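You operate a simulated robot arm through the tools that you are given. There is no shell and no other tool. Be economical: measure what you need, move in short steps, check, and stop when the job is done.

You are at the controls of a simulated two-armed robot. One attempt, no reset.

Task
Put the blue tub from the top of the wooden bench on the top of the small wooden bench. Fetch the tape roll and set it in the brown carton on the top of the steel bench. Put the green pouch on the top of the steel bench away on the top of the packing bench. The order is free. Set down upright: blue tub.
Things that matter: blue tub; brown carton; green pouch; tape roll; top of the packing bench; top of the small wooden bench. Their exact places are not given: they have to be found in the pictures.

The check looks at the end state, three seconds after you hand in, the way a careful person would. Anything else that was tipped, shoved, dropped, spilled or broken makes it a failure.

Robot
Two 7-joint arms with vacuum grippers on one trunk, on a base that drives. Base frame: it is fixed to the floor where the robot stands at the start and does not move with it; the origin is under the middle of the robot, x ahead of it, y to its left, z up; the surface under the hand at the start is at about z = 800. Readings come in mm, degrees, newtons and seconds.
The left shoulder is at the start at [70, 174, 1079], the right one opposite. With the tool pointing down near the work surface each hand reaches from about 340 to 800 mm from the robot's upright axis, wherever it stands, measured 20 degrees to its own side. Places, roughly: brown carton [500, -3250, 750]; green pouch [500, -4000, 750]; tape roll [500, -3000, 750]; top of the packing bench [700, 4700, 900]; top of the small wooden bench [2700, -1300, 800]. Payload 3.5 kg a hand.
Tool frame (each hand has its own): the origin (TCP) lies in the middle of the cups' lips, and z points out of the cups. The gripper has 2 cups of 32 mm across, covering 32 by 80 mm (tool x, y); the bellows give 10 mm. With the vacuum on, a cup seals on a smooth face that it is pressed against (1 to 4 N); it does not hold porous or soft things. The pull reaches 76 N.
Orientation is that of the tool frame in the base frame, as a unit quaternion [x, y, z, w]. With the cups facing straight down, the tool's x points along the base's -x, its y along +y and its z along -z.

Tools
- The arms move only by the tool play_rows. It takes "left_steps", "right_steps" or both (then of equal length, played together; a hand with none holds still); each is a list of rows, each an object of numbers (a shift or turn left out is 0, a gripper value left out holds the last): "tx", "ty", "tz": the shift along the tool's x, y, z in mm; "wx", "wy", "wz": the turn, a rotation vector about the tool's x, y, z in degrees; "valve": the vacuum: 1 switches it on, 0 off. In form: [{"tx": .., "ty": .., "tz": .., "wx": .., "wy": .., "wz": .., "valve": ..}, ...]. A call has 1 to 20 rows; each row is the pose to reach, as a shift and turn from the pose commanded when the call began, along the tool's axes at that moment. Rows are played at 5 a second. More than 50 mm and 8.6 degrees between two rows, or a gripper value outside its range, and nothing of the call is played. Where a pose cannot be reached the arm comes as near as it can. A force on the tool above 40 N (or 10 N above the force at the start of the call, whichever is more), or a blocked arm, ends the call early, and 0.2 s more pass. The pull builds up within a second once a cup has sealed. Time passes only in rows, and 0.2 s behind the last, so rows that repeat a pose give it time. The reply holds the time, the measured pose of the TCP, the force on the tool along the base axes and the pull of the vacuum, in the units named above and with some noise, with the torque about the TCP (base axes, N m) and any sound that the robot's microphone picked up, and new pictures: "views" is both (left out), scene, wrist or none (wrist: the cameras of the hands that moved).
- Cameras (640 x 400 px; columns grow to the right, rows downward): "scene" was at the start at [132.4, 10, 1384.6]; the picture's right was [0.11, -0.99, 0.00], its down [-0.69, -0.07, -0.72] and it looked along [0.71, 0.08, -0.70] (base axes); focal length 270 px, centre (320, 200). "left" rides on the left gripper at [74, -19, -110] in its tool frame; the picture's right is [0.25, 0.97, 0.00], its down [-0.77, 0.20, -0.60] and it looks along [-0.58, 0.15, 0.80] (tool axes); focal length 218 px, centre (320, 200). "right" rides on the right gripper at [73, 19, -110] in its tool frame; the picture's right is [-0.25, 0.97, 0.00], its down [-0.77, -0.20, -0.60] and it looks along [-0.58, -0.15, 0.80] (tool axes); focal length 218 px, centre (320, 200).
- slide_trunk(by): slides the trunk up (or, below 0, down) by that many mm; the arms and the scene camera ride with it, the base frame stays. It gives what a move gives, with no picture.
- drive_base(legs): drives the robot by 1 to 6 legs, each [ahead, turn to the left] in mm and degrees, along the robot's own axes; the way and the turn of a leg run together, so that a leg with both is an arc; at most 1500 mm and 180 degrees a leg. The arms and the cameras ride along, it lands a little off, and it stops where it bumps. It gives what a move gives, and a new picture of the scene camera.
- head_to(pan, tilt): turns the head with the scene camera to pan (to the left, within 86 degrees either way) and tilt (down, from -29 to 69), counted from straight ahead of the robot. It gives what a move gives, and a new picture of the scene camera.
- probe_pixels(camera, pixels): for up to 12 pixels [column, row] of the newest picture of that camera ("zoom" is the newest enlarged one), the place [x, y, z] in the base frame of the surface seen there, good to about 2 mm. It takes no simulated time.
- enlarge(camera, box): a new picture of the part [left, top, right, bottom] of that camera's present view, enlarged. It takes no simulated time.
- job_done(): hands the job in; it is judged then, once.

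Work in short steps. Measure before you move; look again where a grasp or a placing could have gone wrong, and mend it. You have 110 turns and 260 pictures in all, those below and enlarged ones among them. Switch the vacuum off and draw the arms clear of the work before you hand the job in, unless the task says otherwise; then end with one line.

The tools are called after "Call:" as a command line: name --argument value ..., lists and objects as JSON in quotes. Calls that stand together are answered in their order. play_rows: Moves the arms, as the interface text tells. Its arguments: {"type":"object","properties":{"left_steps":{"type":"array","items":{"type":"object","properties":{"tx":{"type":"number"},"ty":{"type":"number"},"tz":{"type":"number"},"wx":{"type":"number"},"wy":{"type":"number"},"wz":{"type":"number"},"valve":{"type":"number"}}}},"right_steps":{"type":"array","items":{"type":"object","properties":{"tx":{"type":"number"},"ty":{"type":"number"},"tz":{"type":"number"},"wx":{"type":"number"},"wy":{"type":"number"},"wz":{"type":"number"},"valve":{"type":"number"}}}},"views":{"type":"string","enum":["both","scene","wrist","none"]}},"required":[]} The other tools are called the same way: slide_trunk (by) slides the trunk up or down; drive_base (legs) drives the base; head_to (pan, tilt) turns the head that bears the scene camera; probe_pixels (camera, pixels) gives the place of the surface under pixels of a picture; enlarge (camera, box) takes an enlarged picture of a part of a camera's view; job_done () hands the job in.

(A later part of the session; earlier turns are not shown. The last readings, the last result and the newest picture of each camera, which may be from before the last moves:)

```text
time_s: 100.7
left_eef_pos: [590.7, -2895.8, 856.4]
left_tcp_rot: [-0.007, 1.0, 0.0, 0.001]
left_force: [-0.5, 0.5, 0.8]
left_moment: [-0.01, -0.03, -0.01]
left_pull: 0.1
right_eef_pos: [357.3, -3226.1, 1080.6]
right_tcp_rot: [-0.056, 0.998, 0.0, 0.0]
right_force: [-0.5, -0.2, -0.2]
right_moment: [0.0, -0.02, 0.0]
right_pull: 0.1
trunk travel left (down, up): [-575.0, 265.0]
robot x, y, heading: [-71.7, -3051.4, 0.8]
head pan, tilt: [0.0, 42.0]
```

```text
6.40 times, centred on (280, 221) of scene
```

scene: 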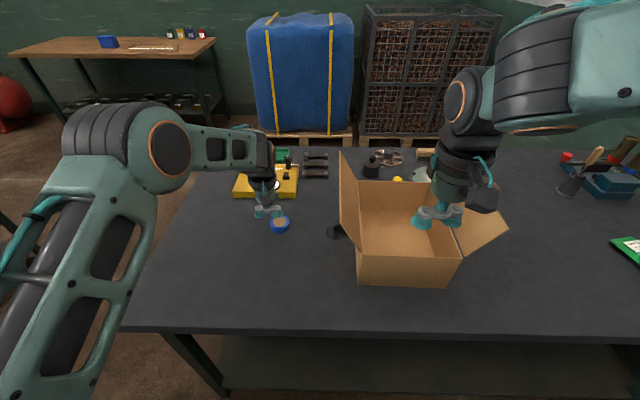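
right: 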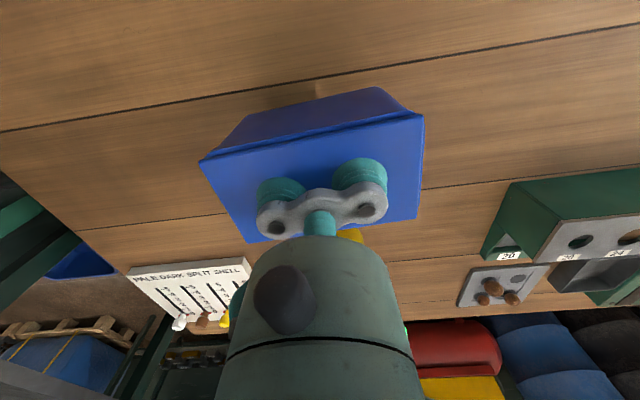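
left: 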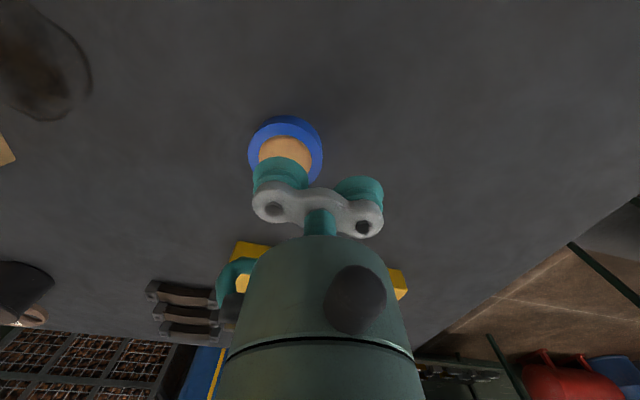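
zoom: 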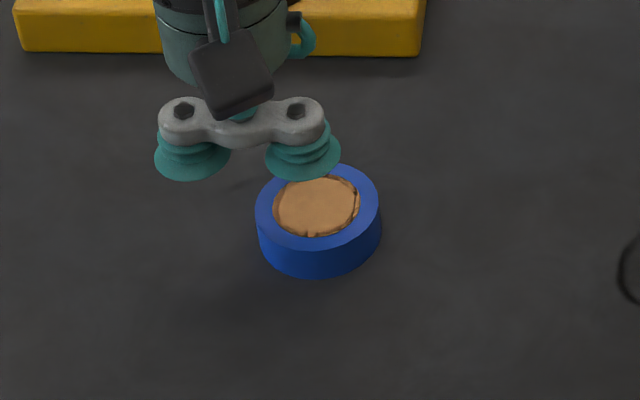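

I probe the roll's rim in this zoom for a precise centre relative to the hand.

Call:
probe_pixels --camera "zoom" --pixels '[[259, 207], [375, 203], [318, 167], [318, 248], [316, 205], [300, 230], [335, 185], [275, 205], [358, 205]]'

Call:
play_rows --left_steps '[{"tz": 0}]' --views "none"

```text
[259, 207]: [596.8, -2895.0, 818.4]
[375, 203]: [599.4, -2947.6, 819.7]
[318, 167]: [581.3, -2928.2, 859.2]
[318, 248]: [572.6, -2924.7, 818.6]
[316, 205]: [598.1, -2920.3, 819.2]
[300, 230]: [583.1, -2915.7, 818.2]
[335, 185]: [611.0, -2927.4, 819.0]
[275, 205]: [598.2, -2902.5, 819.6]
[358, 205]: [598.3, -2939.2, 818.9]
```

```text
time_s: 101.1
left_eef_pos: [592.4, -2896.5, 858.3]
left_tcp_rot: [-0.008, 1.0, -0.001, 0.0]
left_force: [-0.2, 0.9, 0.4]
left_moment: [-0.01, -0.02, 0.0]
left_pull: 0.0
right_eef_pos: [357.9, -3225.5, 1079.4]
right_tcp_rot: [-0.057, 0.998, 0.0, 0.0]
right_force: [-0.1, 0.0, 0.5]
right_moment: [-0.03, -0.02, 0.01]
right_pull: 0.0
trunk travel left (down, up): [-575.0, 265.0]
robot x, y, heading: [-69.7, -3050.9, 0.7]
head pan, tilt: [0.0, 42.0]
```

The core is centred at [598.5,−2921]; the cup is at about [592,−2920.5]. I shift 6 mm forward, go down, press lightly with vacuum on.

Call:
play_rows --left_steps '[{"tx": -6.2, "ty": -0.5}, {"tx": -6.2, "ty": -0.5, "tz": 20}, {"tx": -6.2, "ty": -0.5, "tz": 33, "valve": 1}, {"tx": -6.2, "ty": -0.5, "tz": 38}, {"tx": -6.2, "ty": -0.5, "tz": 41}, {"tx": -6.2, "ty": -0.5, "tz": 42}, {"tx": -6.2, "ty": -0.5, "tz": 42}, {"tx": -6.2, "ty": -0.5, "tz": 42}, {"tx": -6.2, "ty": -0.5, "tz": 42}, {"tx": -6.2, "ty": -0.5, "tz": 42}]'

Call:
enlarge --camera "scene" --box '[230, 190, 330, 252]'

```text
time_s: 103.3
left_eef_pos: [600.6, -2896.8, 818.1]
left_tcp_rot: [-0.007, 1.0, 0.0, 0.001]
left_force: [1.0, 1.0, 3.6]
left_moment: [-1.01, -0.01, 0.03]
left_pull: 37.6
right_eef_pos: [357.7, -3225.2, 1079.2]
right_tcp_rot: [-0.057, 0.998, -0.001, 0.0]
right_force: [0.7, 0.3, 0.8]
right_moment: [0.01, -0.03, -0.05]
right_pull: 0.1
trunk travel left (down, up): [-575.0, 265.0]
robot x, y, heading: [-70.9, -3048.8, 0.9]
head pan, tilt: [0.0, 42.0]
```

scene: 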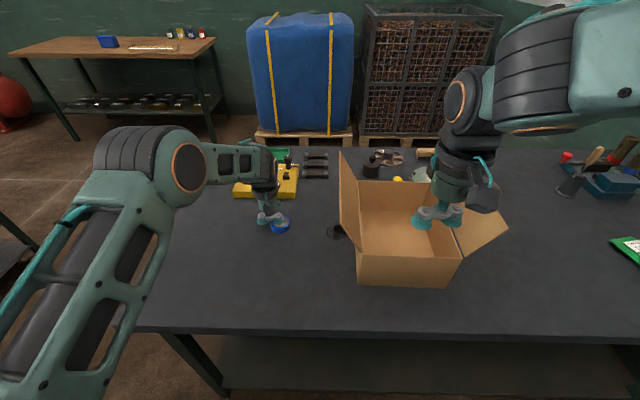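
left: 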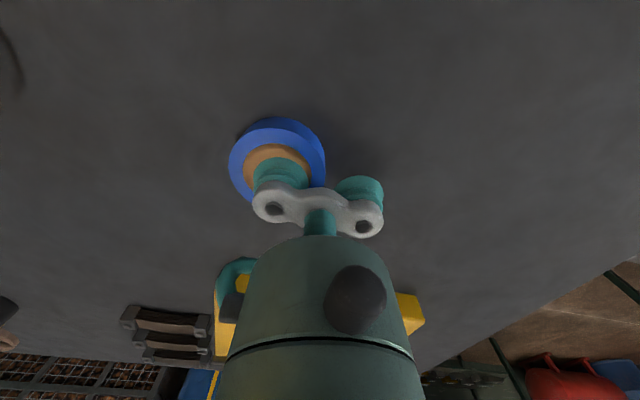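

```text
6.40 times, centred on (280, 221) of scene
```

zoom: 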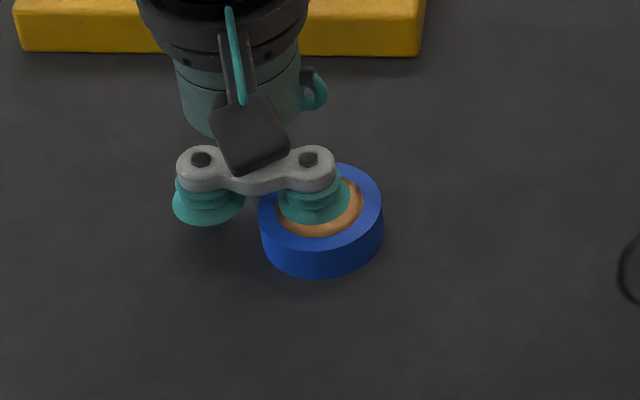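

One cup sealed (37.6 N). I lift the roll to z≈1090 and move the right hand aside from the carton.

Call:
play_rows --left_steps '[{"tz": -15}, {"tz": -45}, {"tz": -90}, {"tz": -135}, {"tz": -180}, {"tz": -225}, {"tz": -270}, {"tz": -270}]' --right_steps '[{"ty": -15}, {"ty": -45}, {"ty": -80}, {"ty": -115}, {"ty": -150}, {"ty": -180}, {"ty": -200}, {"ty": -200}]'

Call:
enlarge --camera "scene" --box '[300, 130, 540, 290]'

```text
time_s: 105.1
left_eef_pos: [602.8, -2897.8, 1084.9]
left_tcp_rot: [-0.006, 1.0, 0.001, 0.0]
left_force: [0.7, 1.0, -0.5]
left_moment: [-0.92, -0.01, 0.01]
left_pull: 37.8
right_eef_pos: [380.4, -3425.3, 1077.2]
right_tcp_rot: [-0.057, 0.998, -0.001, -0.001]
right_force: [-0.3, 0.5, -0.1]
right_moment: [0.0, 0.05, 0.0]
right_pull: 0.0
trunk travel left (down, up): [-575.0, 265.0]
robot x, y, heading: [-67.7, -3051.9, 0.8]
head pan, tilt: [0.0, 42.0]
```

scene: 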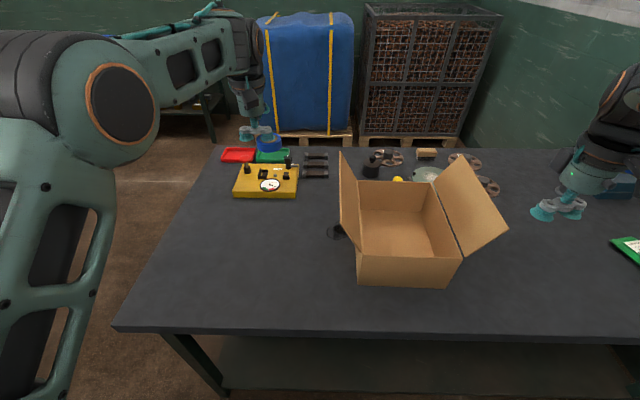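
right: 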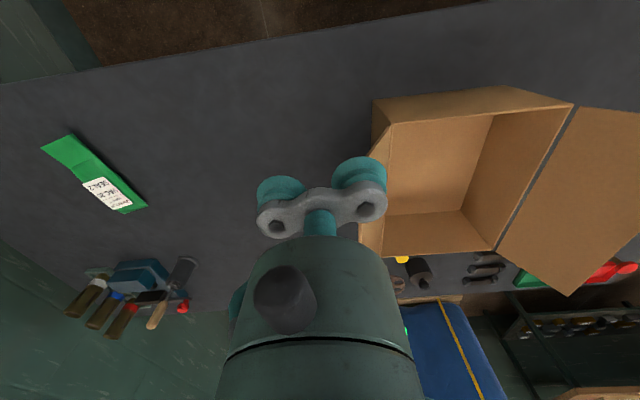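
left: 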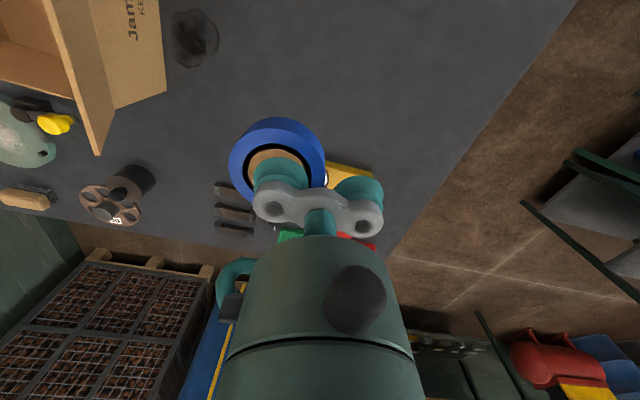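

```text
2.50 times, centred on (420, 210) of scene
```

zoom: 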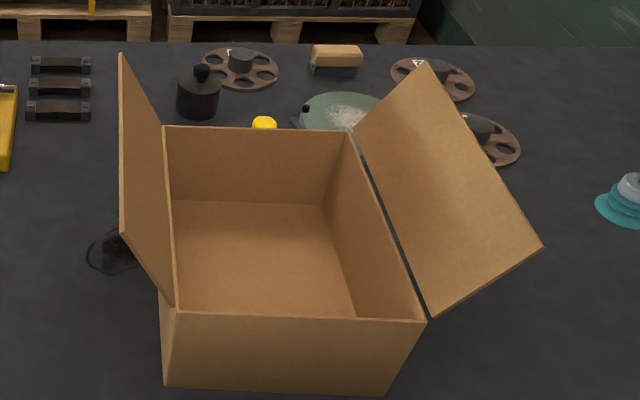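

The roll came up. I probe the carton's rim, floor and flaps in the zoom.

Call:
probe_pixels --camera "zoom" --pixels '[[176, 318], [424, 322], [166, 130], [348, 133], [240, 250], [300, 210], [190, 205], [122, 60], [424, 66], [538, 248], [300, 318], [122, 235]]'

```text
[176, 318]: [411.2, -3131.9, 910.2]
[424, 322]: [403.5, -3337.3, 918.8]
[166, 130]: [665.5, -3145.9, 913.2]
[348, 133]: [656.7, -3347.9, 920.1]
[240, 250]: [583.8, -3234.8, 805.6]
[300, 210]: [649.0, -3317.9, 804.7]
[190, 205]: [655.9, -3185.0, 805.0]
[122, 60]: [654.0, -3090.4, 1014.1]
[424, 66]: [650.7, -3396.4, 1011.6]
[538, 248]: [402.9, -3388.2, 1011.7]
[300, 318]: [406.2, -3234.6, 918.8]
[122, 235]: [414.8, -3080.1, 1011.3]
```

Interior is x 408–660, y −3135…−3342, floor 805, flap tops 1013. I check how high the left forearm sits above the TCP to be sure it clears the left flap.

Call:
probe_pixels --camera "scene" --pixels '[[160, 100], [185, 92], [215, 80], [235, 72], [240, 30], [250, 90], [250, 110], [100, 160], [60, 200]]'

```text
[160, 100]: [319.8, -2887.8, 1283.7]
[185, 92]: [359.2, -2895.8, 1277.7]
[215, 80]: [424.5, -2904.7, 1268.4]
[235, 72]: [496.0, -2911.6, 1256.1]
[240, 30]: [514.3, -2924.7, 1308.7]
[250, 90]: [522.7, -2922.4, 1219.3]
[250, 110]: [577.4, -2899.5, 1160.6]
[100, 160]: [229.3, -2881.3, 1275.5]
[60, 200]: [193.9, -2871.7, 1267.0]
```

The forearm would pass close to the left flap, so I reposition instead: draw the left hand in, and move the base ~350 mm toward −y so the left arm goes straight into the carton.

Call:
play_rows --left_steps '[{"tx": 45}, {"tx": 90}, {"tx": 135}, {"tx": 180}, {"tx": 225}, {"tx": 260}, {"tx": 260}]' --right_steps '[{"tx": 0, "ty": 30}, {"ty": 65}, {"ty": 100}, {"ty": 135}, {"ty": 170}, {"ty": 190}, {"ty": 190}]' --views "none"

Call:
drive_base --legs '[[-120, 0], [0, -90], [350, 0], [0, 90]]'

```text
time_s: 106.7
left_eef_pos: [341.9, -2901.6, 1091.5]
left_tcp_rot: [-0.007, 1.0, 0.001, 0.0]
left_force: [0.0, 0.2, 0.1]
left_moment: [-0.86, -0.02, 0.01]
left_pull: 38.1
right_eef_pos: [361.5, -3236.2, 1082.1]
right_tcp_rot: [-0.056, 0.998, 0.001, 0.0]
right_force: [0.0, -0.4, 0.0]
right_moment: [0.0, 0.03, 0.0]
right_pull: 0.0
trunk travel left (down, up): [-575.0, 265.0]
robot x, y, heading: [-68.1, -3046.9, 0.8]
head pan, tilt: [0.0, 42.0]
```

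```text
time_s: 117.6
left_eef_pos: [217.6, -3249.9, 1090.4]
left_tcp_rot: [-0.01, 1.0, 0.0, 0.0]
left_force: [0.9, -1.7, -0.3]
left_moment: [-0.94, -0.05, -0.02]
left_pull: 38.0
right_eef_pos: [239.8, -3583.6, 1082.0]
right_tcp_rot: [-0.061, 0.998, 0.0, 0.001]
right_force: [0.5, 1.2, 0.4]
right_moment: [0.01, -0.01, 0.01]
right_pull: 0.1
trunk travel left (down, up): [-575.0, 265.0]
robot x, y, heading: [-196.6, -3399.5, 1.3]
head pan, tilt: [0.0, 42.0]
```

scene: 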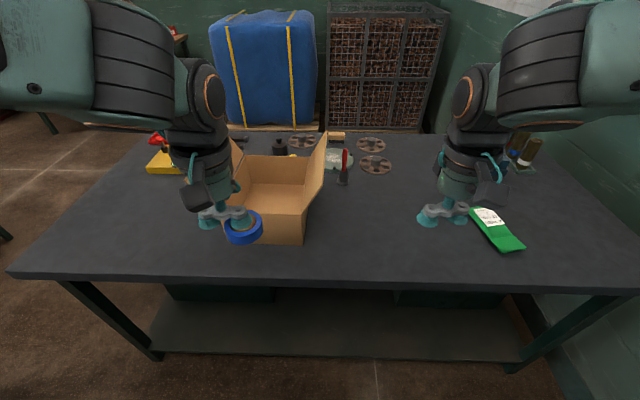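

Driving 130 mm ahead, then I'll take the hand over the carton.

Call:
drive_base --legs '[[130, 0]]'

```text
time_s: 118.9
left_eef_pos: [345.8, -3245.1, 1091.5]
left_tcp_rot: [-0.012, 1.0, 0.0, 0.001]
left_force: [-0.2, 1.1, -1.0]
left_moment: [-0.91, -0.03, 0.02]
left_pull: 37.7
right_eef_pos: [368.9, -3580.8, 1081.7]
right_tcp_rot: [-0.061, 0.998, 0.0, 0.001]
right_force: [-0.2, 0.4, 0.3]
right_moment: [0.0, 0.01, -0.02]
right_pull: 0.0
trunk travel left (down, up): [-575.0, 265.0]
robot x, y, heading: [-66.8, -3397.2, 1.6]
head pan, tilt: [0.0, 42.0]
```

scene: 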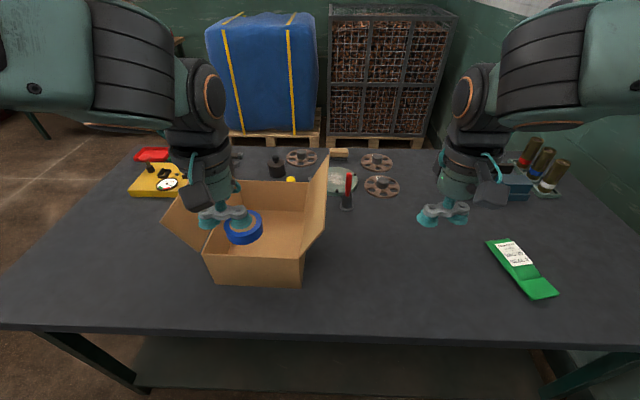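

I move over the carton's middle and lower the roll to about 25 mm above its floor.

Call:
play_rows --left_steps '[{"tx": -48, "ty": 6}, {"tx": -97, "ty": 13}, {"tx": -146, "ty": 19}, {"tx": -195, "ty": 25}, {"tx": -195, "ty": 25}, {"tx": -195, "ty": 25, "tz": 40}, {"tx": -195, "ty": 25, "tz": 80}, {"tx": -195, "ty": 25, "tz": 120}, {"tx": -195, "ty": 25, "tz": 160}, {"tx": -195, "ty": 25, "tz": 200}, {"tx": -195, "ty": 25, "tz": 240}, {"tx": -195, "ty": 25, "tz": 240}]'

Call:
enlarge --camera "scene" --box '[140, 140, 380, 290]'

```text
time_s: 121.5
left_eef_pos: [540.4, -3218.7, 855.6]
left_tcp_rot: [-0.012, 1.0, 0.0, 0.001]
left_force: [-0.8, 0.3, -0.6]
left_moment: [-0.86, -0.03, 0.0]
left_pull: 37.9
right_eef_pos: [367.8, -3580.0, 1082.1]
right_tcp_rot: [-0.063, 0.998, 0.0, 0.001]
right_force: [0.3, 0.3, -0.5]
right_moment: [0.03, -0.01, -0.01]
right_pull: 0.0
trunk travel left (down, up): [-575.0, 265.0]
robot x, y, heading: [-65.4, -3395.5, 1.4]
head pan, tilt: [0.0, 42.0]
```

scene: 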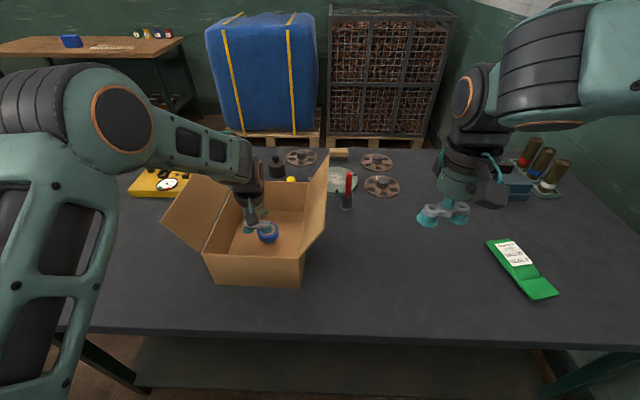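
left: 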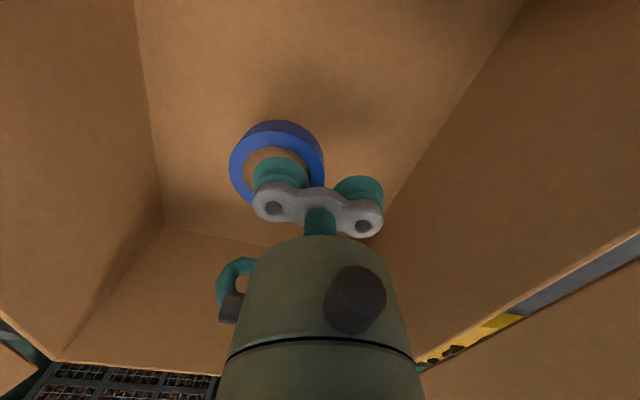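

```text
2.67 times, centred on (260, 215) of scene
```

zoom: 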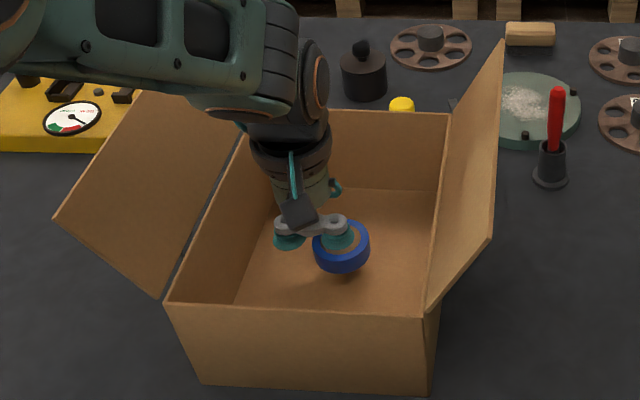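

I check the forearm's height over the left flap before the last 28 mm.

Call:
probe_pixels --camera "zoom" --pixels '[[80, 78], [140, 90], [190, 105], [230, 118], [260, 125], [150, 110], [215, 128]]'

```text
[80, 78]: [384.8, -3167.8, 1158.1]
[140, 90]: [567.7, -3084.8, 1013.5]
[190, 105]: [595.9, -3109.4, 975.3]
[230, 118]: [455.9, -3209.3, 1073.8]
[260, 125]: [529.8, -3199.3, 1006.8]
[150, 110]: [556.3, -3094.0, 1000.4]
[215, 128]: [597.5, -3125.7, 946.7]
```

The forearm is well clear (z>1070, y −3170…). I lower the roll to the floor gently.

Call:
play_rows --left_steps '[{"tz": 12}, {"tz": 20}, {"tz": 25}, {"tz": 28}, {"tz": 30}, {"tz": 31}, {"tz": 31}]' --views "none"

```text
time_s: 123.1
left_eef_pos: [541.2, -3216.0, 823.4]
left_tcp_rot: [-0.014, 1.0, 0.0, 0.003]
left_force: [6.4, 1.7, 21.3]
left_moment: [-1.23, 0.08, 0.14]
left_pull: 37.3
right_eef_pos: [368.4, -3581.0, 1083.3]
right_tcp_rot: [-0.062, 0.998, 0.0, 0.001]
right_force: [0.1, 0.5, 0.0]
right_moment: [-0.04, 0.0, 0.01]
right_pull: 0.0
trunk travel left (down, up): [-575.0, 265.0]
robot x, y, heading: [-67.2, -3397.8, 1.5]
head pan, tilt: [0.0, 42.0]
```

Contact with the floor. I release, wait, and rise straight out of the carton.

Call:
play_rows --left_steps '[{"tz": -1, "valve": 0}, {"tz": -1}, {"tz": -1}, {"tz": -1}, {"tz": -1}, {"tz": -6}, {"tz": -20}, {"tz": -60}, {"tz": -105}, {"tz": -150}, {"tz": -195}, {"tz": -240}, {"tz": -265}]' --views "scene"

Call:
enlarge --camera "scene" --box '[140, 140, 380, 290]'

Call:
enlarge --camera "scene" --box '[470, 220, 590, 310]'

Call:
probe_pixels --camera "scene" --pixels '[[490, 242], [516, 241], [530, 297], [557, 291], [510, 254], [535, 283], [525, 265], [510, 265], [535, 265], [518, 280], [500, 250], [545, 291]]'

```text
time_s: 125.9
left_eef_pos: [537.4, -3213.2, 1085.8]
left_tcp_rot: [-0.012, 1.0, 0.0, 0.0]
left_force: [-0.6, -0.3, -0.2]
left_moment: [-0.02, 0.0, -0.01]
left_pull: 0.1
right_eef_pos: [369.9, -3580.4, 1082.2]
right_tcp_rot: [-0.061, 0.998, 0.0, 0.0]
right_force: [-0.1, -0.8, 0.0]
right_moment: [0.0, -0.02, -0.02]
right_pull: 0.1
trunk travel left (down, up): [-575.0, 265.0]
robot x, y, heading: [-63.6, -3397.4, 1.5]
head pan, tilt: [0.0, 42.0]
```

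scene: 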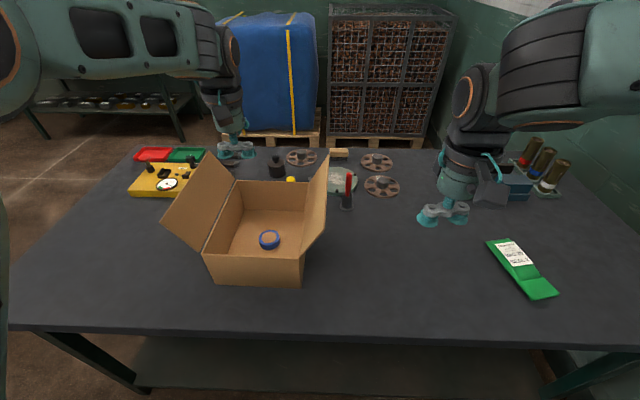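

```text
2.67 times, centred on (260, 215) of scene
```

zoom: 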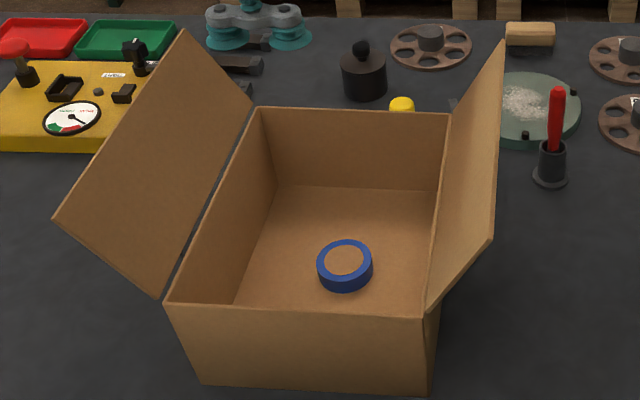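

```text
4.44 times, centred on (530, 265) of scene
```

zoom: 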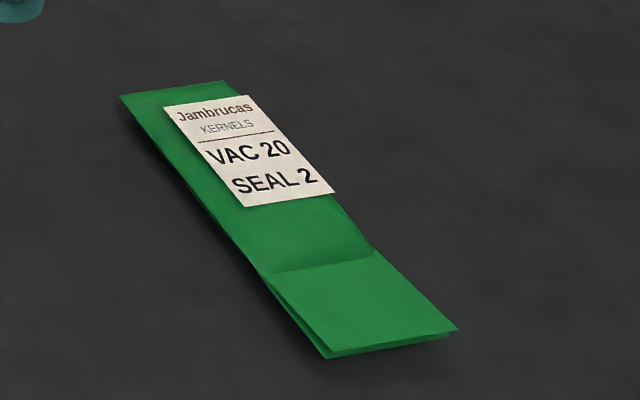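

```text
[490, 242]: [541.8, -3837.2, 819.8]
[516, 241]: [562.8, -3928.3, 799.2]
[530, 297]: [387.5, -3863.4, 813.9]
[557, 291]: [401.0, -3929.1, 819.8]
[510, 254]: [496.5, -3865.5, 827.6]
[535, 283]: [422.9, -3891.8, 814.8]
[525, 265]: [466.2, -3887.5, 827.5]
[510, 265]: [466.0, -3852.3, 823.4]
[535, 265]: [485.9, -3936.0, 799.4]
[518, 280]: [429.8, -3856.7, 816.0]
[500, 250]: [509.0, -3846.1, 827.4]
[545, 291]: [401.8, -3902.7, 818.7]
```

The roll lies flat in the carton. Now the pouch: I probe its surface on the enlarged picture for flatness, outline and direction.

Call:
probe_pixels --camera "zoom" --pixels '[[125, 97], [222, 84], [268, 268], [370, 250], [450, 330], [332, 350], [205, 130], [260, 150], [250, 190], [300, 190], [300, 230], [350, 290]]'

```text
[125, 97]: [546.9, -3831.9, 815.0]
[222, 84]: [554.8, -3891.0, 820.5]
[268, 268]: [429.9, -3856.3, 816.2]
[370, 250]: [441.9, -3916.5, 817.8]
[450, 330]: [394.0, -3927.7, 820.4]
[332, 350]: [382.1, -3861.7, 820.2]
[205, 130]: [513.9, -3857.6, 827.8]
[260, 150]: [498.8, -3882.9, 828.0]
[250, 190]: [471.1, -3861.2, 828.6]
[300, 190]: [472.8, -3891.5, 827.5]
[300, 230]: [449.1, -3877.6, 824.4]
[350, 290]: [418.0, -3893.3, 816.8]
```

Pouch plateau z≈828 centred about [498,−3872], its length running 12° off x. I take the right hand above it and turn it 85° so the cups lie along the pouch.

Call:
play_rows --right_steps '[{"tx": -9, "ty": -30.5, "wz": 8.5}, {"tx": -18, "ty": -61, "wz": 17}, {"tx": -27, "ty": -91.5, "wz": 25.5}, {"tx": -36.5, "ty": -122, "wz": 34}, {"tx": -45.5, "ty": -152.5, "wz": 42.5}, {"tx": -54.5, "ty": -183, "wz": 51}, {"tx": -64, "ty": -213.5, "wz": 59.5}, {"tx": -73, "ty": -244, "wz": 68}, {"tx": -82, "ty": -274.5, "wz": 76.5}, {"tx": -91.4, "ty": -305, "wz": 85}, {"tx": -91.4, "ty": -305, "wz": 85, "tz": 45}, {"tx": -91.4, "ty": -305, "wz": 85, "tz": 90}, {"tx": -91.4, "ty": -305, "wz": 85, "tz": 135}, {"tx": -91.4, "ty": -305, "wz": 85, "tz": 180}, {"tx": -91.4, "ty": -305, "wz": 85, "tz": 180}]'

```text
time_s: 129.1
left_eef_pos: [536.5, -3213.3, 1085.6]
left_tcp_rot: [-0.012, 1.0, 0.0, 0.001]
left_force: [0.2, -0.5, 0.0]
left_moment: [0.0, 0.0, 0.0]
left_pull: 0.1
right_eef_pos: [498.1, -3873.0, 901.5]
right_tcp_rot: [0.627, 0.779, 0.002, 0.001]
right_force: [-0.2, 0.4, 0.4]
right_moment: [-0.01, -0.07, 0.01]
right_pull: 0.1
trunk travel left (down, up): [-575.0, 265.0]
robot x, y, heading: [-69.4, -3400.3, 1.4]
head pan, tilt: [0.0, 42.0]
```

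scene: 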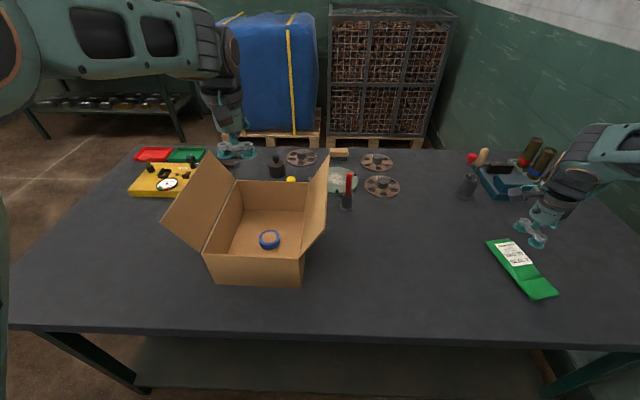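
right: 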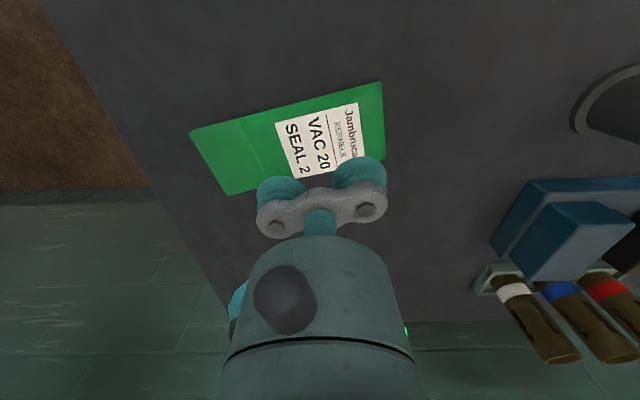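

Aligned and above the pouch. I go down with the vacuum on, pressing slightly, and watch the pull.

Call:
play_rows --right_steps '[{"tz": 30}, {"tz": 55}, {"tz": 65, "valve": 1}, {"tz": 70}, {"tz": 73}, {"tz": 75}, {"tz": 76}, {"tz": 76}, {"tz": 76}, {"tz": 76}, {"tz": 76}]' --views "wrist"

```text
time_s: 131.5
left_eef_pos: [536.3, -3212.7, 1087.4]
left_tcp_rot: [-0.013, 1.0, -0.001, 0.001]
left_force: [-0.7, 0.7, -0.7]
left_moment: [0.03, 0.01, 0.01]
left_pull: 0.0
right_eef_pos: [499.1, -3870.1, 827.8]
right_tcp_rot: [0.628, 0.778, 0.0, 0.001]
right_force: [4.9, 0.0, 12.0]
right_moment: [0.03, 0.02, -0.01]
right_pull: 75.3
trunk travel left (down, up): [-575.0, 265.0]
robot x, y, heading: [-62.7, -3397.9, 1.6]
head pan, tilt: [0.0, 42.0]
```

right: 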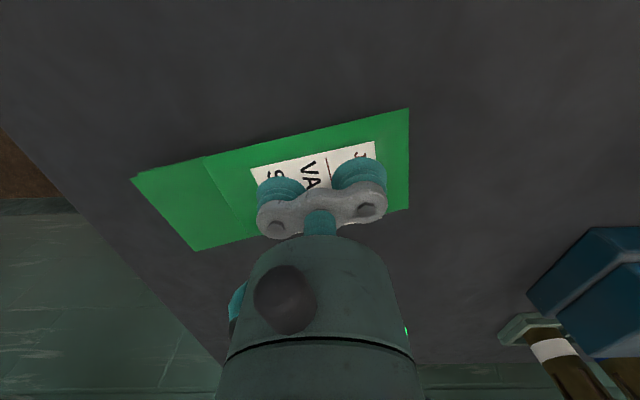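

Sealed with 75 N. I lift, then bring both hands back to the carrying posture.

Call:
play_rows --right_steps '[{"tz": -10}, {"tz": -40}, {"tz": -85}, {"tz": -130}, {"tz": -175}, {"tz": -220}, {"tz": -262}, {"tz": -262, "tx": 31, "ty": -6.5, "wz": -8.5}, {"tz": -262, "tx": 62, "ty": -13, "wz": -17}, {"tz": -262, "tx": 93, "ty": -19.5, "wz": -25.5}, {"tz": -262, "tx": 124, "ty": -26, "wz": -34}, {"tz": -262, "tx": 155, "ty": -32.5, "wz": -42.5}, {"tz": -262, "tx": 187, "ty": -39, "wz": -51}, {"tz": -262, "tx": 218, "ty": -45.5, "wz": -59.5}, {"tz": -262, "tx": 249, "ty": -52, "wz": -68}, {"tz": -262, "tx": 280, "ty": -58.5, "wz": -76.5}, {"tz": -262, "tx": 311, "ty": -65, "wz": -85}, {"tz": -262, "tx": 311, "ty": -65, "wz": -85}]' --left_steps '[{"tz": 0}, {"tx": 0}, {"tx": 0}, {"tx": 0}, {"tx": 0}, {"tx": 0}, {"tx": 0}, {"tx": 20}, {"tx": 40}, {"tx": 60}, {"tx": 80}, {"tx": 100}, {"tx": 120}, {"tx": 140}, {"tx": 160}, {"tx": 180}, {"tx": 195}, {"tx": 195}]' --views "scene"

```text
time_s: 135.3
left_eef_pos: [346.5, -3220.5, 1084.9]
left_tcp_rot: [-0.012, 1.0, 0.0, -0.001]
left_force: [1.3, -1.2, -0.6]
left_moment: [0.03, 0.0, -0.03]
left_pull: 0.1
right_eef_pos: [365.9, -3579.8, 1087.4]
right_tcp_rot: [-0.063, 0.998, 0.001, 0.0]
right_force: [0.0, 0.1, -1.6]
right_moment: [0.02, -0.02, 0.02]
right_pull: 75.5
trunk travel left (down, up): [-575.0, 265.0]
robot x, y, heading: [-64.8, -3398.7, 1.6]
head pan, tilt: [0.0, 42.0]
```

scene: 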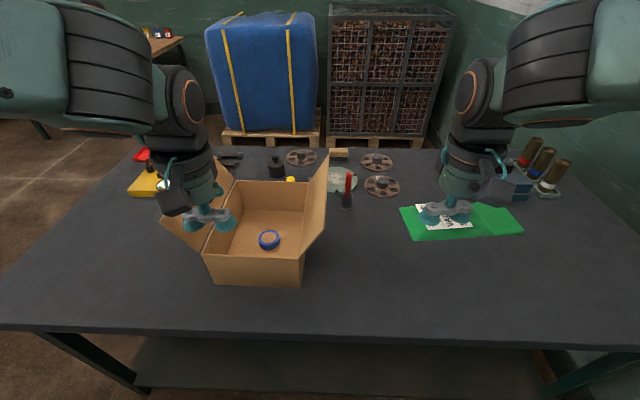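

Pouch held. I back off, turn to +y and drive down the aisle.

Call:
drive_base --legs '[[-220, 0], [0, 88.5], [1400, 0], [1400, 0]]'

Call:
head_to --pan 0 --tilt 20

```text
time_s: 153.8
left_eef_pos: [-418.2, -185.8, 1083.9]
left_tcp_rot: [-0.704, 0.71, 0.0, 0.0]
left_force: [-0.1, -0.2, -0.4]
left_moment: [-0.02, 0.03, 0.01]
left_pull: 0.1
right_eef_pos: [-58.7, -178.5, 1089.7]
right_tcp_rot: [0.739, -0.674, 0.0, 0.0]
right_force: [0.5, -0.3, -2.1]
right_moment: [0.0, 0.03, 0.03]
right_pull: 75.2
trunk travel left (down, up): [-575.0, 265.0]
robot x, y, heading: [-256.6, -604.4, 89.7]
head pan, tilt: [0.0, 42.0]
```

scene: 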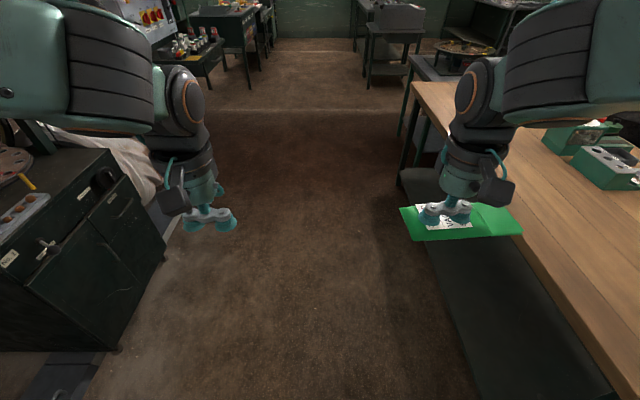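

```text
time_s: 154.7
left_eef_pos: [-418.4, -185.8, 1085.1]
left_tcp_rot: [-0.705, 0.709, 0.0, 0.0]
left_force: [-0.5, -0.3, 0.2]
left_moment: [-0.02, -0.02, 0.0]
left_pull: 0.1
right_eef_pos: [-58.2, -177.8, 1088.9]
right_tcp_rot: [0.739, -0.674, 0.0, 0.001]
right_force: [0.0, -0.8, -0.9]
right_moment: [0.0, 0.0, 0.01]
right_pull: 75.7
trunk travel left (down, up): [-575.0, 265.0]
robot x, y, heading: [-251.8, -602.0, 89.6]
head pan, tilt: [0.0, 20.0]
```

scene: 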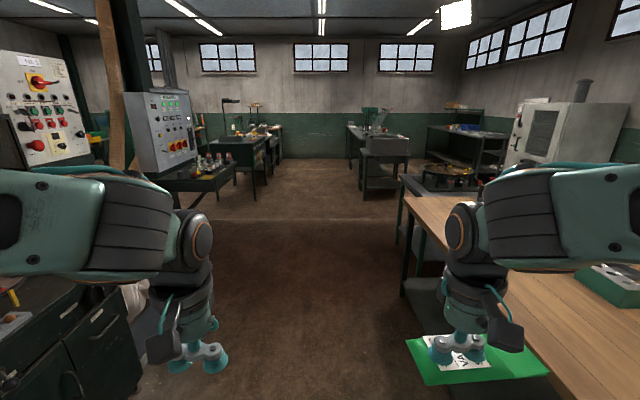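

I enlarge the far right benches and probe them.

Call:
enlarge --camera "scene" --box '[320, 80, 500, 200]'

Call:
probe_pixels --camera "scene" --pixels '[[352, 135], [365, 138], [385, 150], [366, 195], [405, 172], [440, 188], [230, 182], [262, 185], [430, 130], [405, 245], [205, 200]]'

```text
3.33 times, centred on (410, 140) of scene
```

zoom: 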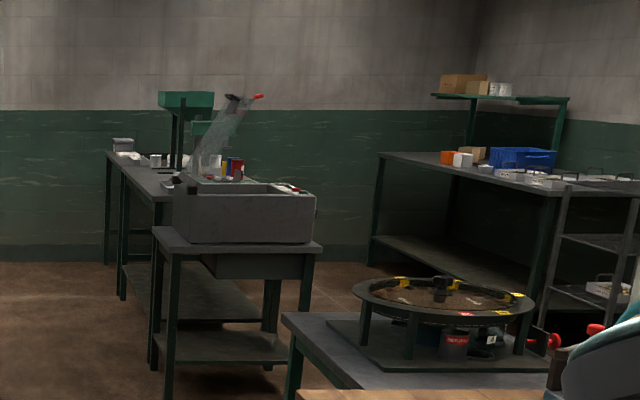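

```text
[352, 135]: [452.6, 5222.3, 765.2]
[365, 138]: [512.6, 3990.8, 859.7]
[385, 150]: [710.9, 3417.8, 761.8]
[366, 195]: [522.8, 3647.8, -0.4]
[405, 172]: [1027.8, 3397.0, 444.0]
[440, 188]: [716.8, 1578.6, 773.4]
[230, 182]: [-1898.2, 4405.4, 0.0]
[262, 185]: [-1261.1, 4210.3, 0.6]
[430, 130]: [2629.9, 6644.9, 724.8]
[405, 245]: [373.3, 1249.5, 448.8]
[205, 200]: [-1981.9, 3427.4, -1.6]
```

The packing bench is the long one on the right from y≈3990 to ≈5400. I drive up the aisle to y≈3600 and look again.

Call:
drive_base --legs '[[1400, 0], [1400, 0], [1400, 0]]'

Call:
head_to --pan -40 --tilt 25

```text
time_s: 174.8
left_eef_pos: [-381.5, 4011.7, 1084.3]
left_tcp_rot: [-0.701, 0.713, 0.0, 0.0]
left_force: [-0.6, -0.3, -1.1]
left_moment: [0.01, 0.0, -0.01]
left_pull: 0.0
right_eef_pos: [-22.3, 4017.4, 1089.5]
right_tcp_rot: [0.735, -0.678, 0.0, -0.001]
right_force: [-0.3, -0.2, -1.6]
right_moment: [-0.04, -0.03, 0.0]
right_pull: 74.9
trunk travel left (down, up): [-575.0, 265.0]
robot x, y, heading: [-223.0, 3593.4, 88.9]
head pan, tilt: [0.0, 20.0]
```

scene: 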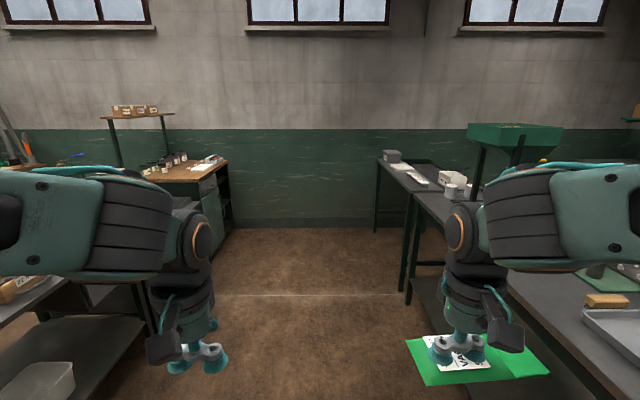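

```text
time_s: 175.9
left_eef_pos: [-382.7, 4012.7, 1085.5]
left_tcp_rot: [-0.701, 0.713, 0.0, 0.0]
left_force: [0.6, 0.0, 0.5]
left_moment: [0.0, -0.03, 0.04]
left_pull: 0.2
right_eef_pos: [-22.1, 4017.5, 1088.8]
right_tcp_rot: [0.735, -0.678, 0.0, 0.001]
right_force: [1.1, -0.1, -0.8]
right_moment: [0.0, 0.0, 0.01]
right_pull: 75.6
trunk travel left (down, up): [-575.0, 265.0]
robot x, y, heading: [-222.0, 3593.5, 88.9]
head pan, tilt: [-40.0, 25.0]
```

scene: 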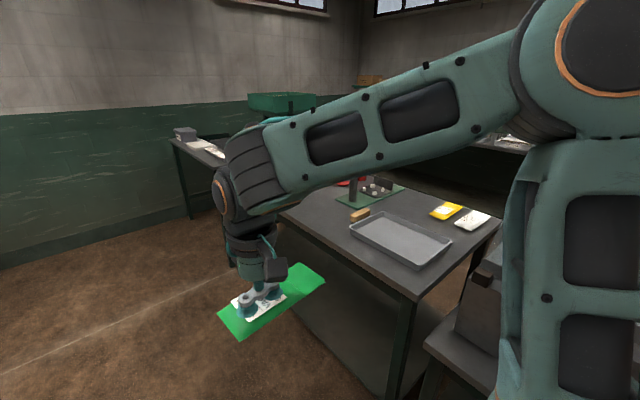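

I probe the benches: the near one with the tray and the farther one by the wall.

Call:
probe_pixels --camera "scene" --pixels '[[418, 298], [330, 235], [285, 218], [320, 205], [400, 240], [360, 214], [445, 210], [470, 220], [498, 222], [215, 150], [185, 140], [175, 165]]'

Call:
drive_base --legs '[[700, 0]]'

Call:
head_to --pan -60 --tilt 25

```text
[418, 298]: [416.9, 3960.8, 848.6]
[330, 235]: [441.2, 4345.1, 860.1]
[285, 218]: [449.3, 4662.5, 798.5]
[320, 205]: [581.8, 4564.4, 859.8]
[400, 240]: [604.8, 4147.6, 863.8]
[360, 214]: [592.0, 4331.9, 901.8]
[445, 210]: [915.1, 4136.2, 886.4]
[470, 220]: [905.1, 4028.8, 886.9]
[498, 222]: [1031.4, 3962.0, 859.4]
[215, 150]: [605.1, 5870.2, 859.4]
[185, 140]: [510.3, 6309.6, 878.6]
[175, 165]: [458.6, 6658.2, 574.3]
```

```text
time_s: 179.7
left_eef_pos: [-378.0, 4706.6, 1083.8]
left_tcp_rot: [-0.704, 0.71, 0.0, 0.0]
left_force: [-1.1, -0.1, 0.9]
left_moment: [-0.05, 0.02, -0.01]
left_pull: 0.0
right_eef_pos: [-17.9, 4715.8, 1087.7]
right_tcp_rot: [0.739, -0.674, 0.0, 0.0]
right_force: [0.4, -0.2, -1.0]
right_moment: [-0.06, 0.03, 0.03]
right_pull: 75.6
trunk travel left (down, up): [-575.0, 265.0]
robot x, y, heading: [-215.1, 4291.8, 89.4]
head pan, tilt: [-40.0, 25.0]
```

scene: 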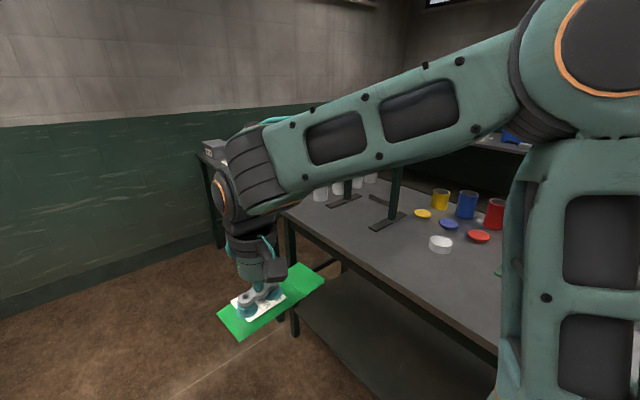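

```text
time_s: 180.5
left_eef_pos: [-377.6, 4705.7, 1084.9]
left_tcp_rot: [-0.704, 0.711, 0.001, 0.001]
left_force: [-0.9, 0.5, 0.0]
left_moment: [0.01, 0.01, 0.0]
left_pull: 0.1
right_eef_pos: [-17.4, 4714.5, 1089.4]
right_tcp_rot: [0.739, -0.674, -0.001, 0.001]
right_force: [-0.2, 0.4, -2.0]
right_moment: [-0.02, 0.04, -0.01]
right_pull: 75.4
trunk travel left (down, up): [-575.0, 265.0]
robot x, y, heading: [-211.8, 4288.5, 89.6]
head pan, tilt: [-60.0, 25.0]
```

scene: 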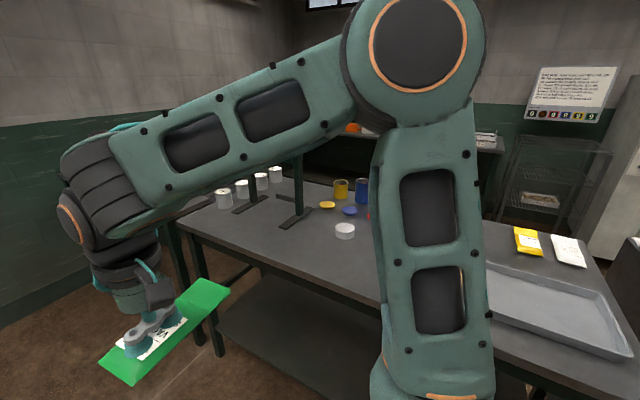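

This is the packing bench (z≈860, y 3960–≈5450). The front strip near y≈4700 looks free, so I drive 450 mm further and face it.

Call:
drive_base --legs '[[500, 0], [0, -89.5]]'

Call:
head_to --pan 0 --tilt 42

```text
time_s: 187.3
left_eef_pos: [204.6, 4963.3, 1085.8]
left_tcp_rot: [0.003, 1.0, 0.0, 0.0]
left_force: [0.1, 0.5, 0.1]
left_moment: [0.02, 0.0, 0.03]
left_pull: 0.0
right_eef_pos: [214.9, 4604.8, 1088.9]
right_tcp_rot: [-0.048, 0.999, 0.0, 0.0]
right_force: [0.0, 0.2, -1.4]
right_moment: [0.02, 0.01, 0.03]
right_pull: 76.0
trunk travel left (down, up): [-575.0, 265.0]
robot x, y, heading: [-209.7, 4795.7, -0.4]
head pan, tilt: [-60.0, 25.0]
```

scene: 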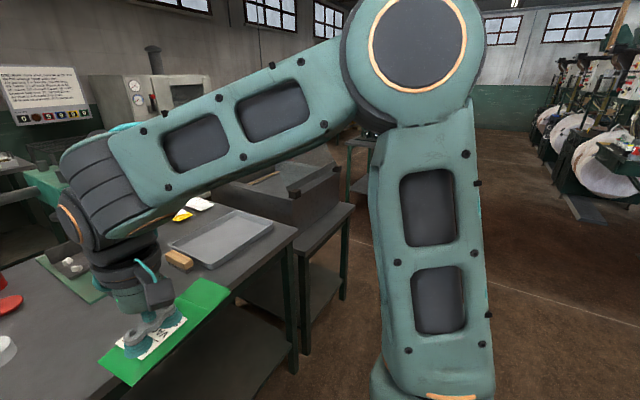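

```text
time_s: 188.6
left_eef_pos: [204.8, 4964.7, 1084.4]
left_tcp_rot: [0.002, 1.0, 0.0, 0.0]
left_force: [-0.3, 0.7, -0.1]
left_moment: [-0.04, -0.01, -0.01]
left_pull: 0.0
right_eef_pos: [214.4, 4603.7, 1088.5]
right_tcp_rot: [-0.047, 0.999, 0.0, 0.0]
right_force: [-0.3, -0.5, -1.6]
right_moment: [0.01, 0.03, -0.01]
right_pull: 75.2
trunk travel left (down, up): [-575.0, 265.0]
robot x, y, heading: [-211.1, 4797.5, -0.3]
head pan, tilt: [0.0, 42.0]
```

scene: 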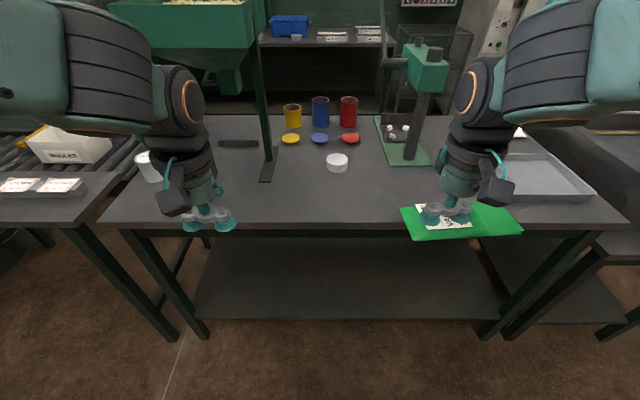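

The front strip between the hopper foot (268,175) and the green press plate (405,155) is free. I probe it.

Call:
probe_pixels --camera "scene" --pixels '[[270, 180], [337, 170], [405, 165], [430, 163], [360, 195], [320, 200], [400, 195], [340, 222], [480, 192], [430, 192], [425, 90], [200, 40]]'

Call:
drive_base --legs '[[200, 0]]'

```text
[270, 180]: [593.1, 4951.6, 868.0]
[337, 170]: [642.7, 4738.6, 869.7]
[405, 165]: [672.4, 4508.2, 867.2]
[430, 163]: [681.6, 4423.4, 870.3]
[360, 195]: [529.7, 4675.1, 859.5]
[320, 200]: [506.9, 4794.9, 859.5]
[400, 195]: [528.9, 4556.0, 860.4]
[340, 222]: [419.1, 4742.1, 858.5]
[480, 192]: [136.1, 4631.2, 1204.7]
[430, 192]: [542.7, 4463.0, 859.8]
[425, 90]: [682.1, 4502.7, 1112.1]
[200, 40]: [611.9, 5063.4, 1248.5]
```

```text
time_s: 190.2
left_eef_pos: [406.5, 4962.4, 1084.4]
left_tcp_rot: [0.002, 1.0, 0.0, 0.0]
left_force: [0.8, 0.2, -0.1]
left_moment: [-0.01, -0.01, 0.0]
left_pull: 0.1
right_eef_pos: [414.7, 4602.7, 1090.7]
right_tcp_rot: [-0.048, 0.999, 0.0, 0.0]
right_force: [-0.6, -0.5, -1.6]
right_moment: [0.01, 0.0, -0.02]
right_pull: 75.1
trunk travel left (down, up): [-575.0, 265.0]
robot x, y, heading: [-9.2, 4800.1, -0.4]
head pan, tilt: [0.0, 42.0]
```

scene: 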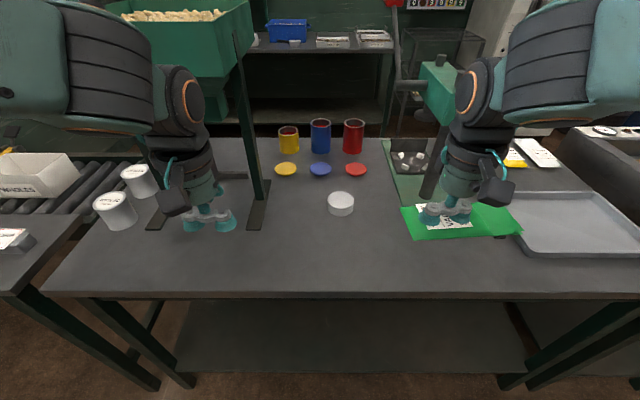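

Target for the TCP is [520,4720], with the pouch spanning y≈4600–4775, clear of the puck and press. I move there and lower to ~20 mm above the top.

Call:
play_rows --right_steps '[{"tx": -29, "ty": 26.5}, {"tx": -58, "ty": 53}, {"tx": -87, "ty": 79.5}, {"tx": -116, "ty": 106}, {"tx": -116, "ty": 106, "tz": 45}, {"tx": -116, "ty": 106, "tz": 90}, {"tx": -116, "ty": 106, "tz": 135}, {"tx": -116, "ty": 106, "tz": 175}, {"tx": -116, "ty": 106, "tz": 175}]'

Call:
enlarge --camera "scene" --box '[260, 150, 460, 290]'

```text
time_s: 192.2
left_eef_pos: [406.7, 4964.2, 1084.7]
left_tcp_rot: [0.003, 1.0, 0.001, 0.002]
left_force: [-0.3, 0.2, 0.6]
left_moment: [0.03, -0.02, 0.0]
left_pull: 0.0
right_eef_pos: [522.0, 4718.5, 913.6]
right_tcp_rot: [-0.047, 0.999, 0.0, 0.001]
right_force: [0.1, -0.3, -1.4]
right_moment: [0.0, 0.02, 0.02]
right_pull: 74.9
trunk travel left (down, up): [-575.0, 265.0]
robot x, y, heading: [-13.7, 4796.5, 0.0]
head pan, tilt: [0.0, 42.0]
```

scene: 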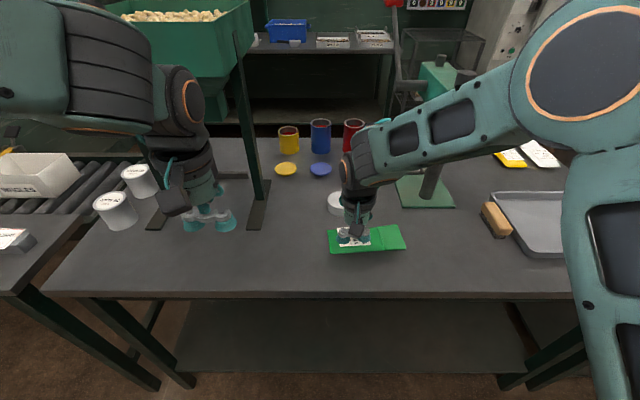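
right: 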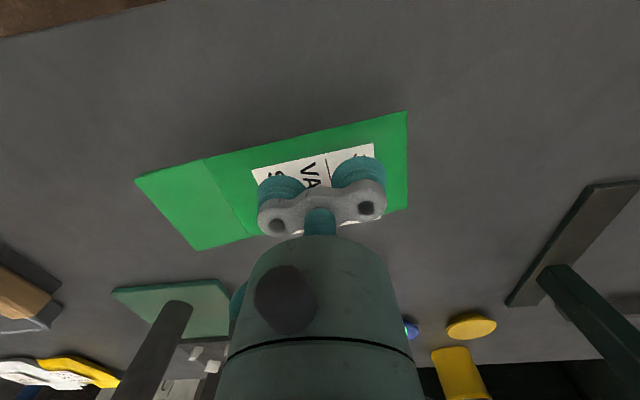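

```text
2.86 times, centred on (360, 220) of scene
```

zoom: 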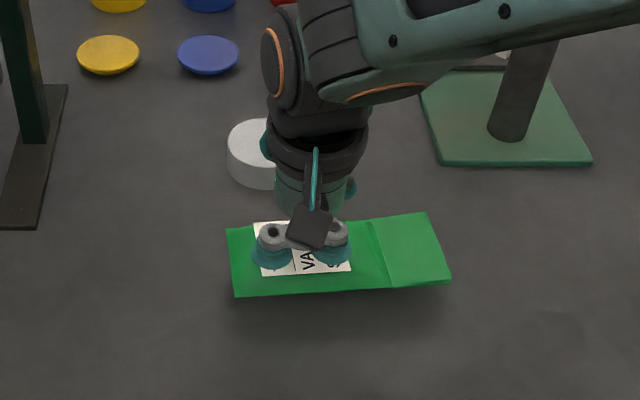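

The spot beneath is clear. I lower gently until contact.

Call:
play_rows --right_steps '[{"tz": 12}, {"tz": 19}, {"tz": 22}, {"tz": 24}, {"tz": 26}, {"tz": 26}]' --views "none"

```text
time_s: 193.6
left_eef_pos: [405.7, 4963.6, 1084.9]
left_tcp_rot: [0.003, 1.0, 0.0, 0.001]
left_force: [0.3, 0.0, -0.3]
left_moment: [0.02, -0.01, 0.01]
left_pull: 0.1
right_eef_pos: [522.3, 4720.0, 889.7]
right_tcp_rot: [-0.047, 0.999, 0.0, 0.0]
right_force: [1.1, -1.8, 2.1]
right_moment: [-0.16, -0.02, -0.04]
right_pull: 75.6
trunk travel left (down, up): [-575.0, 265.0]
robot x, y, heading: [-11.0, 4795.4, -0.2]
head pan, tilt: [0.0, 42.0]
```

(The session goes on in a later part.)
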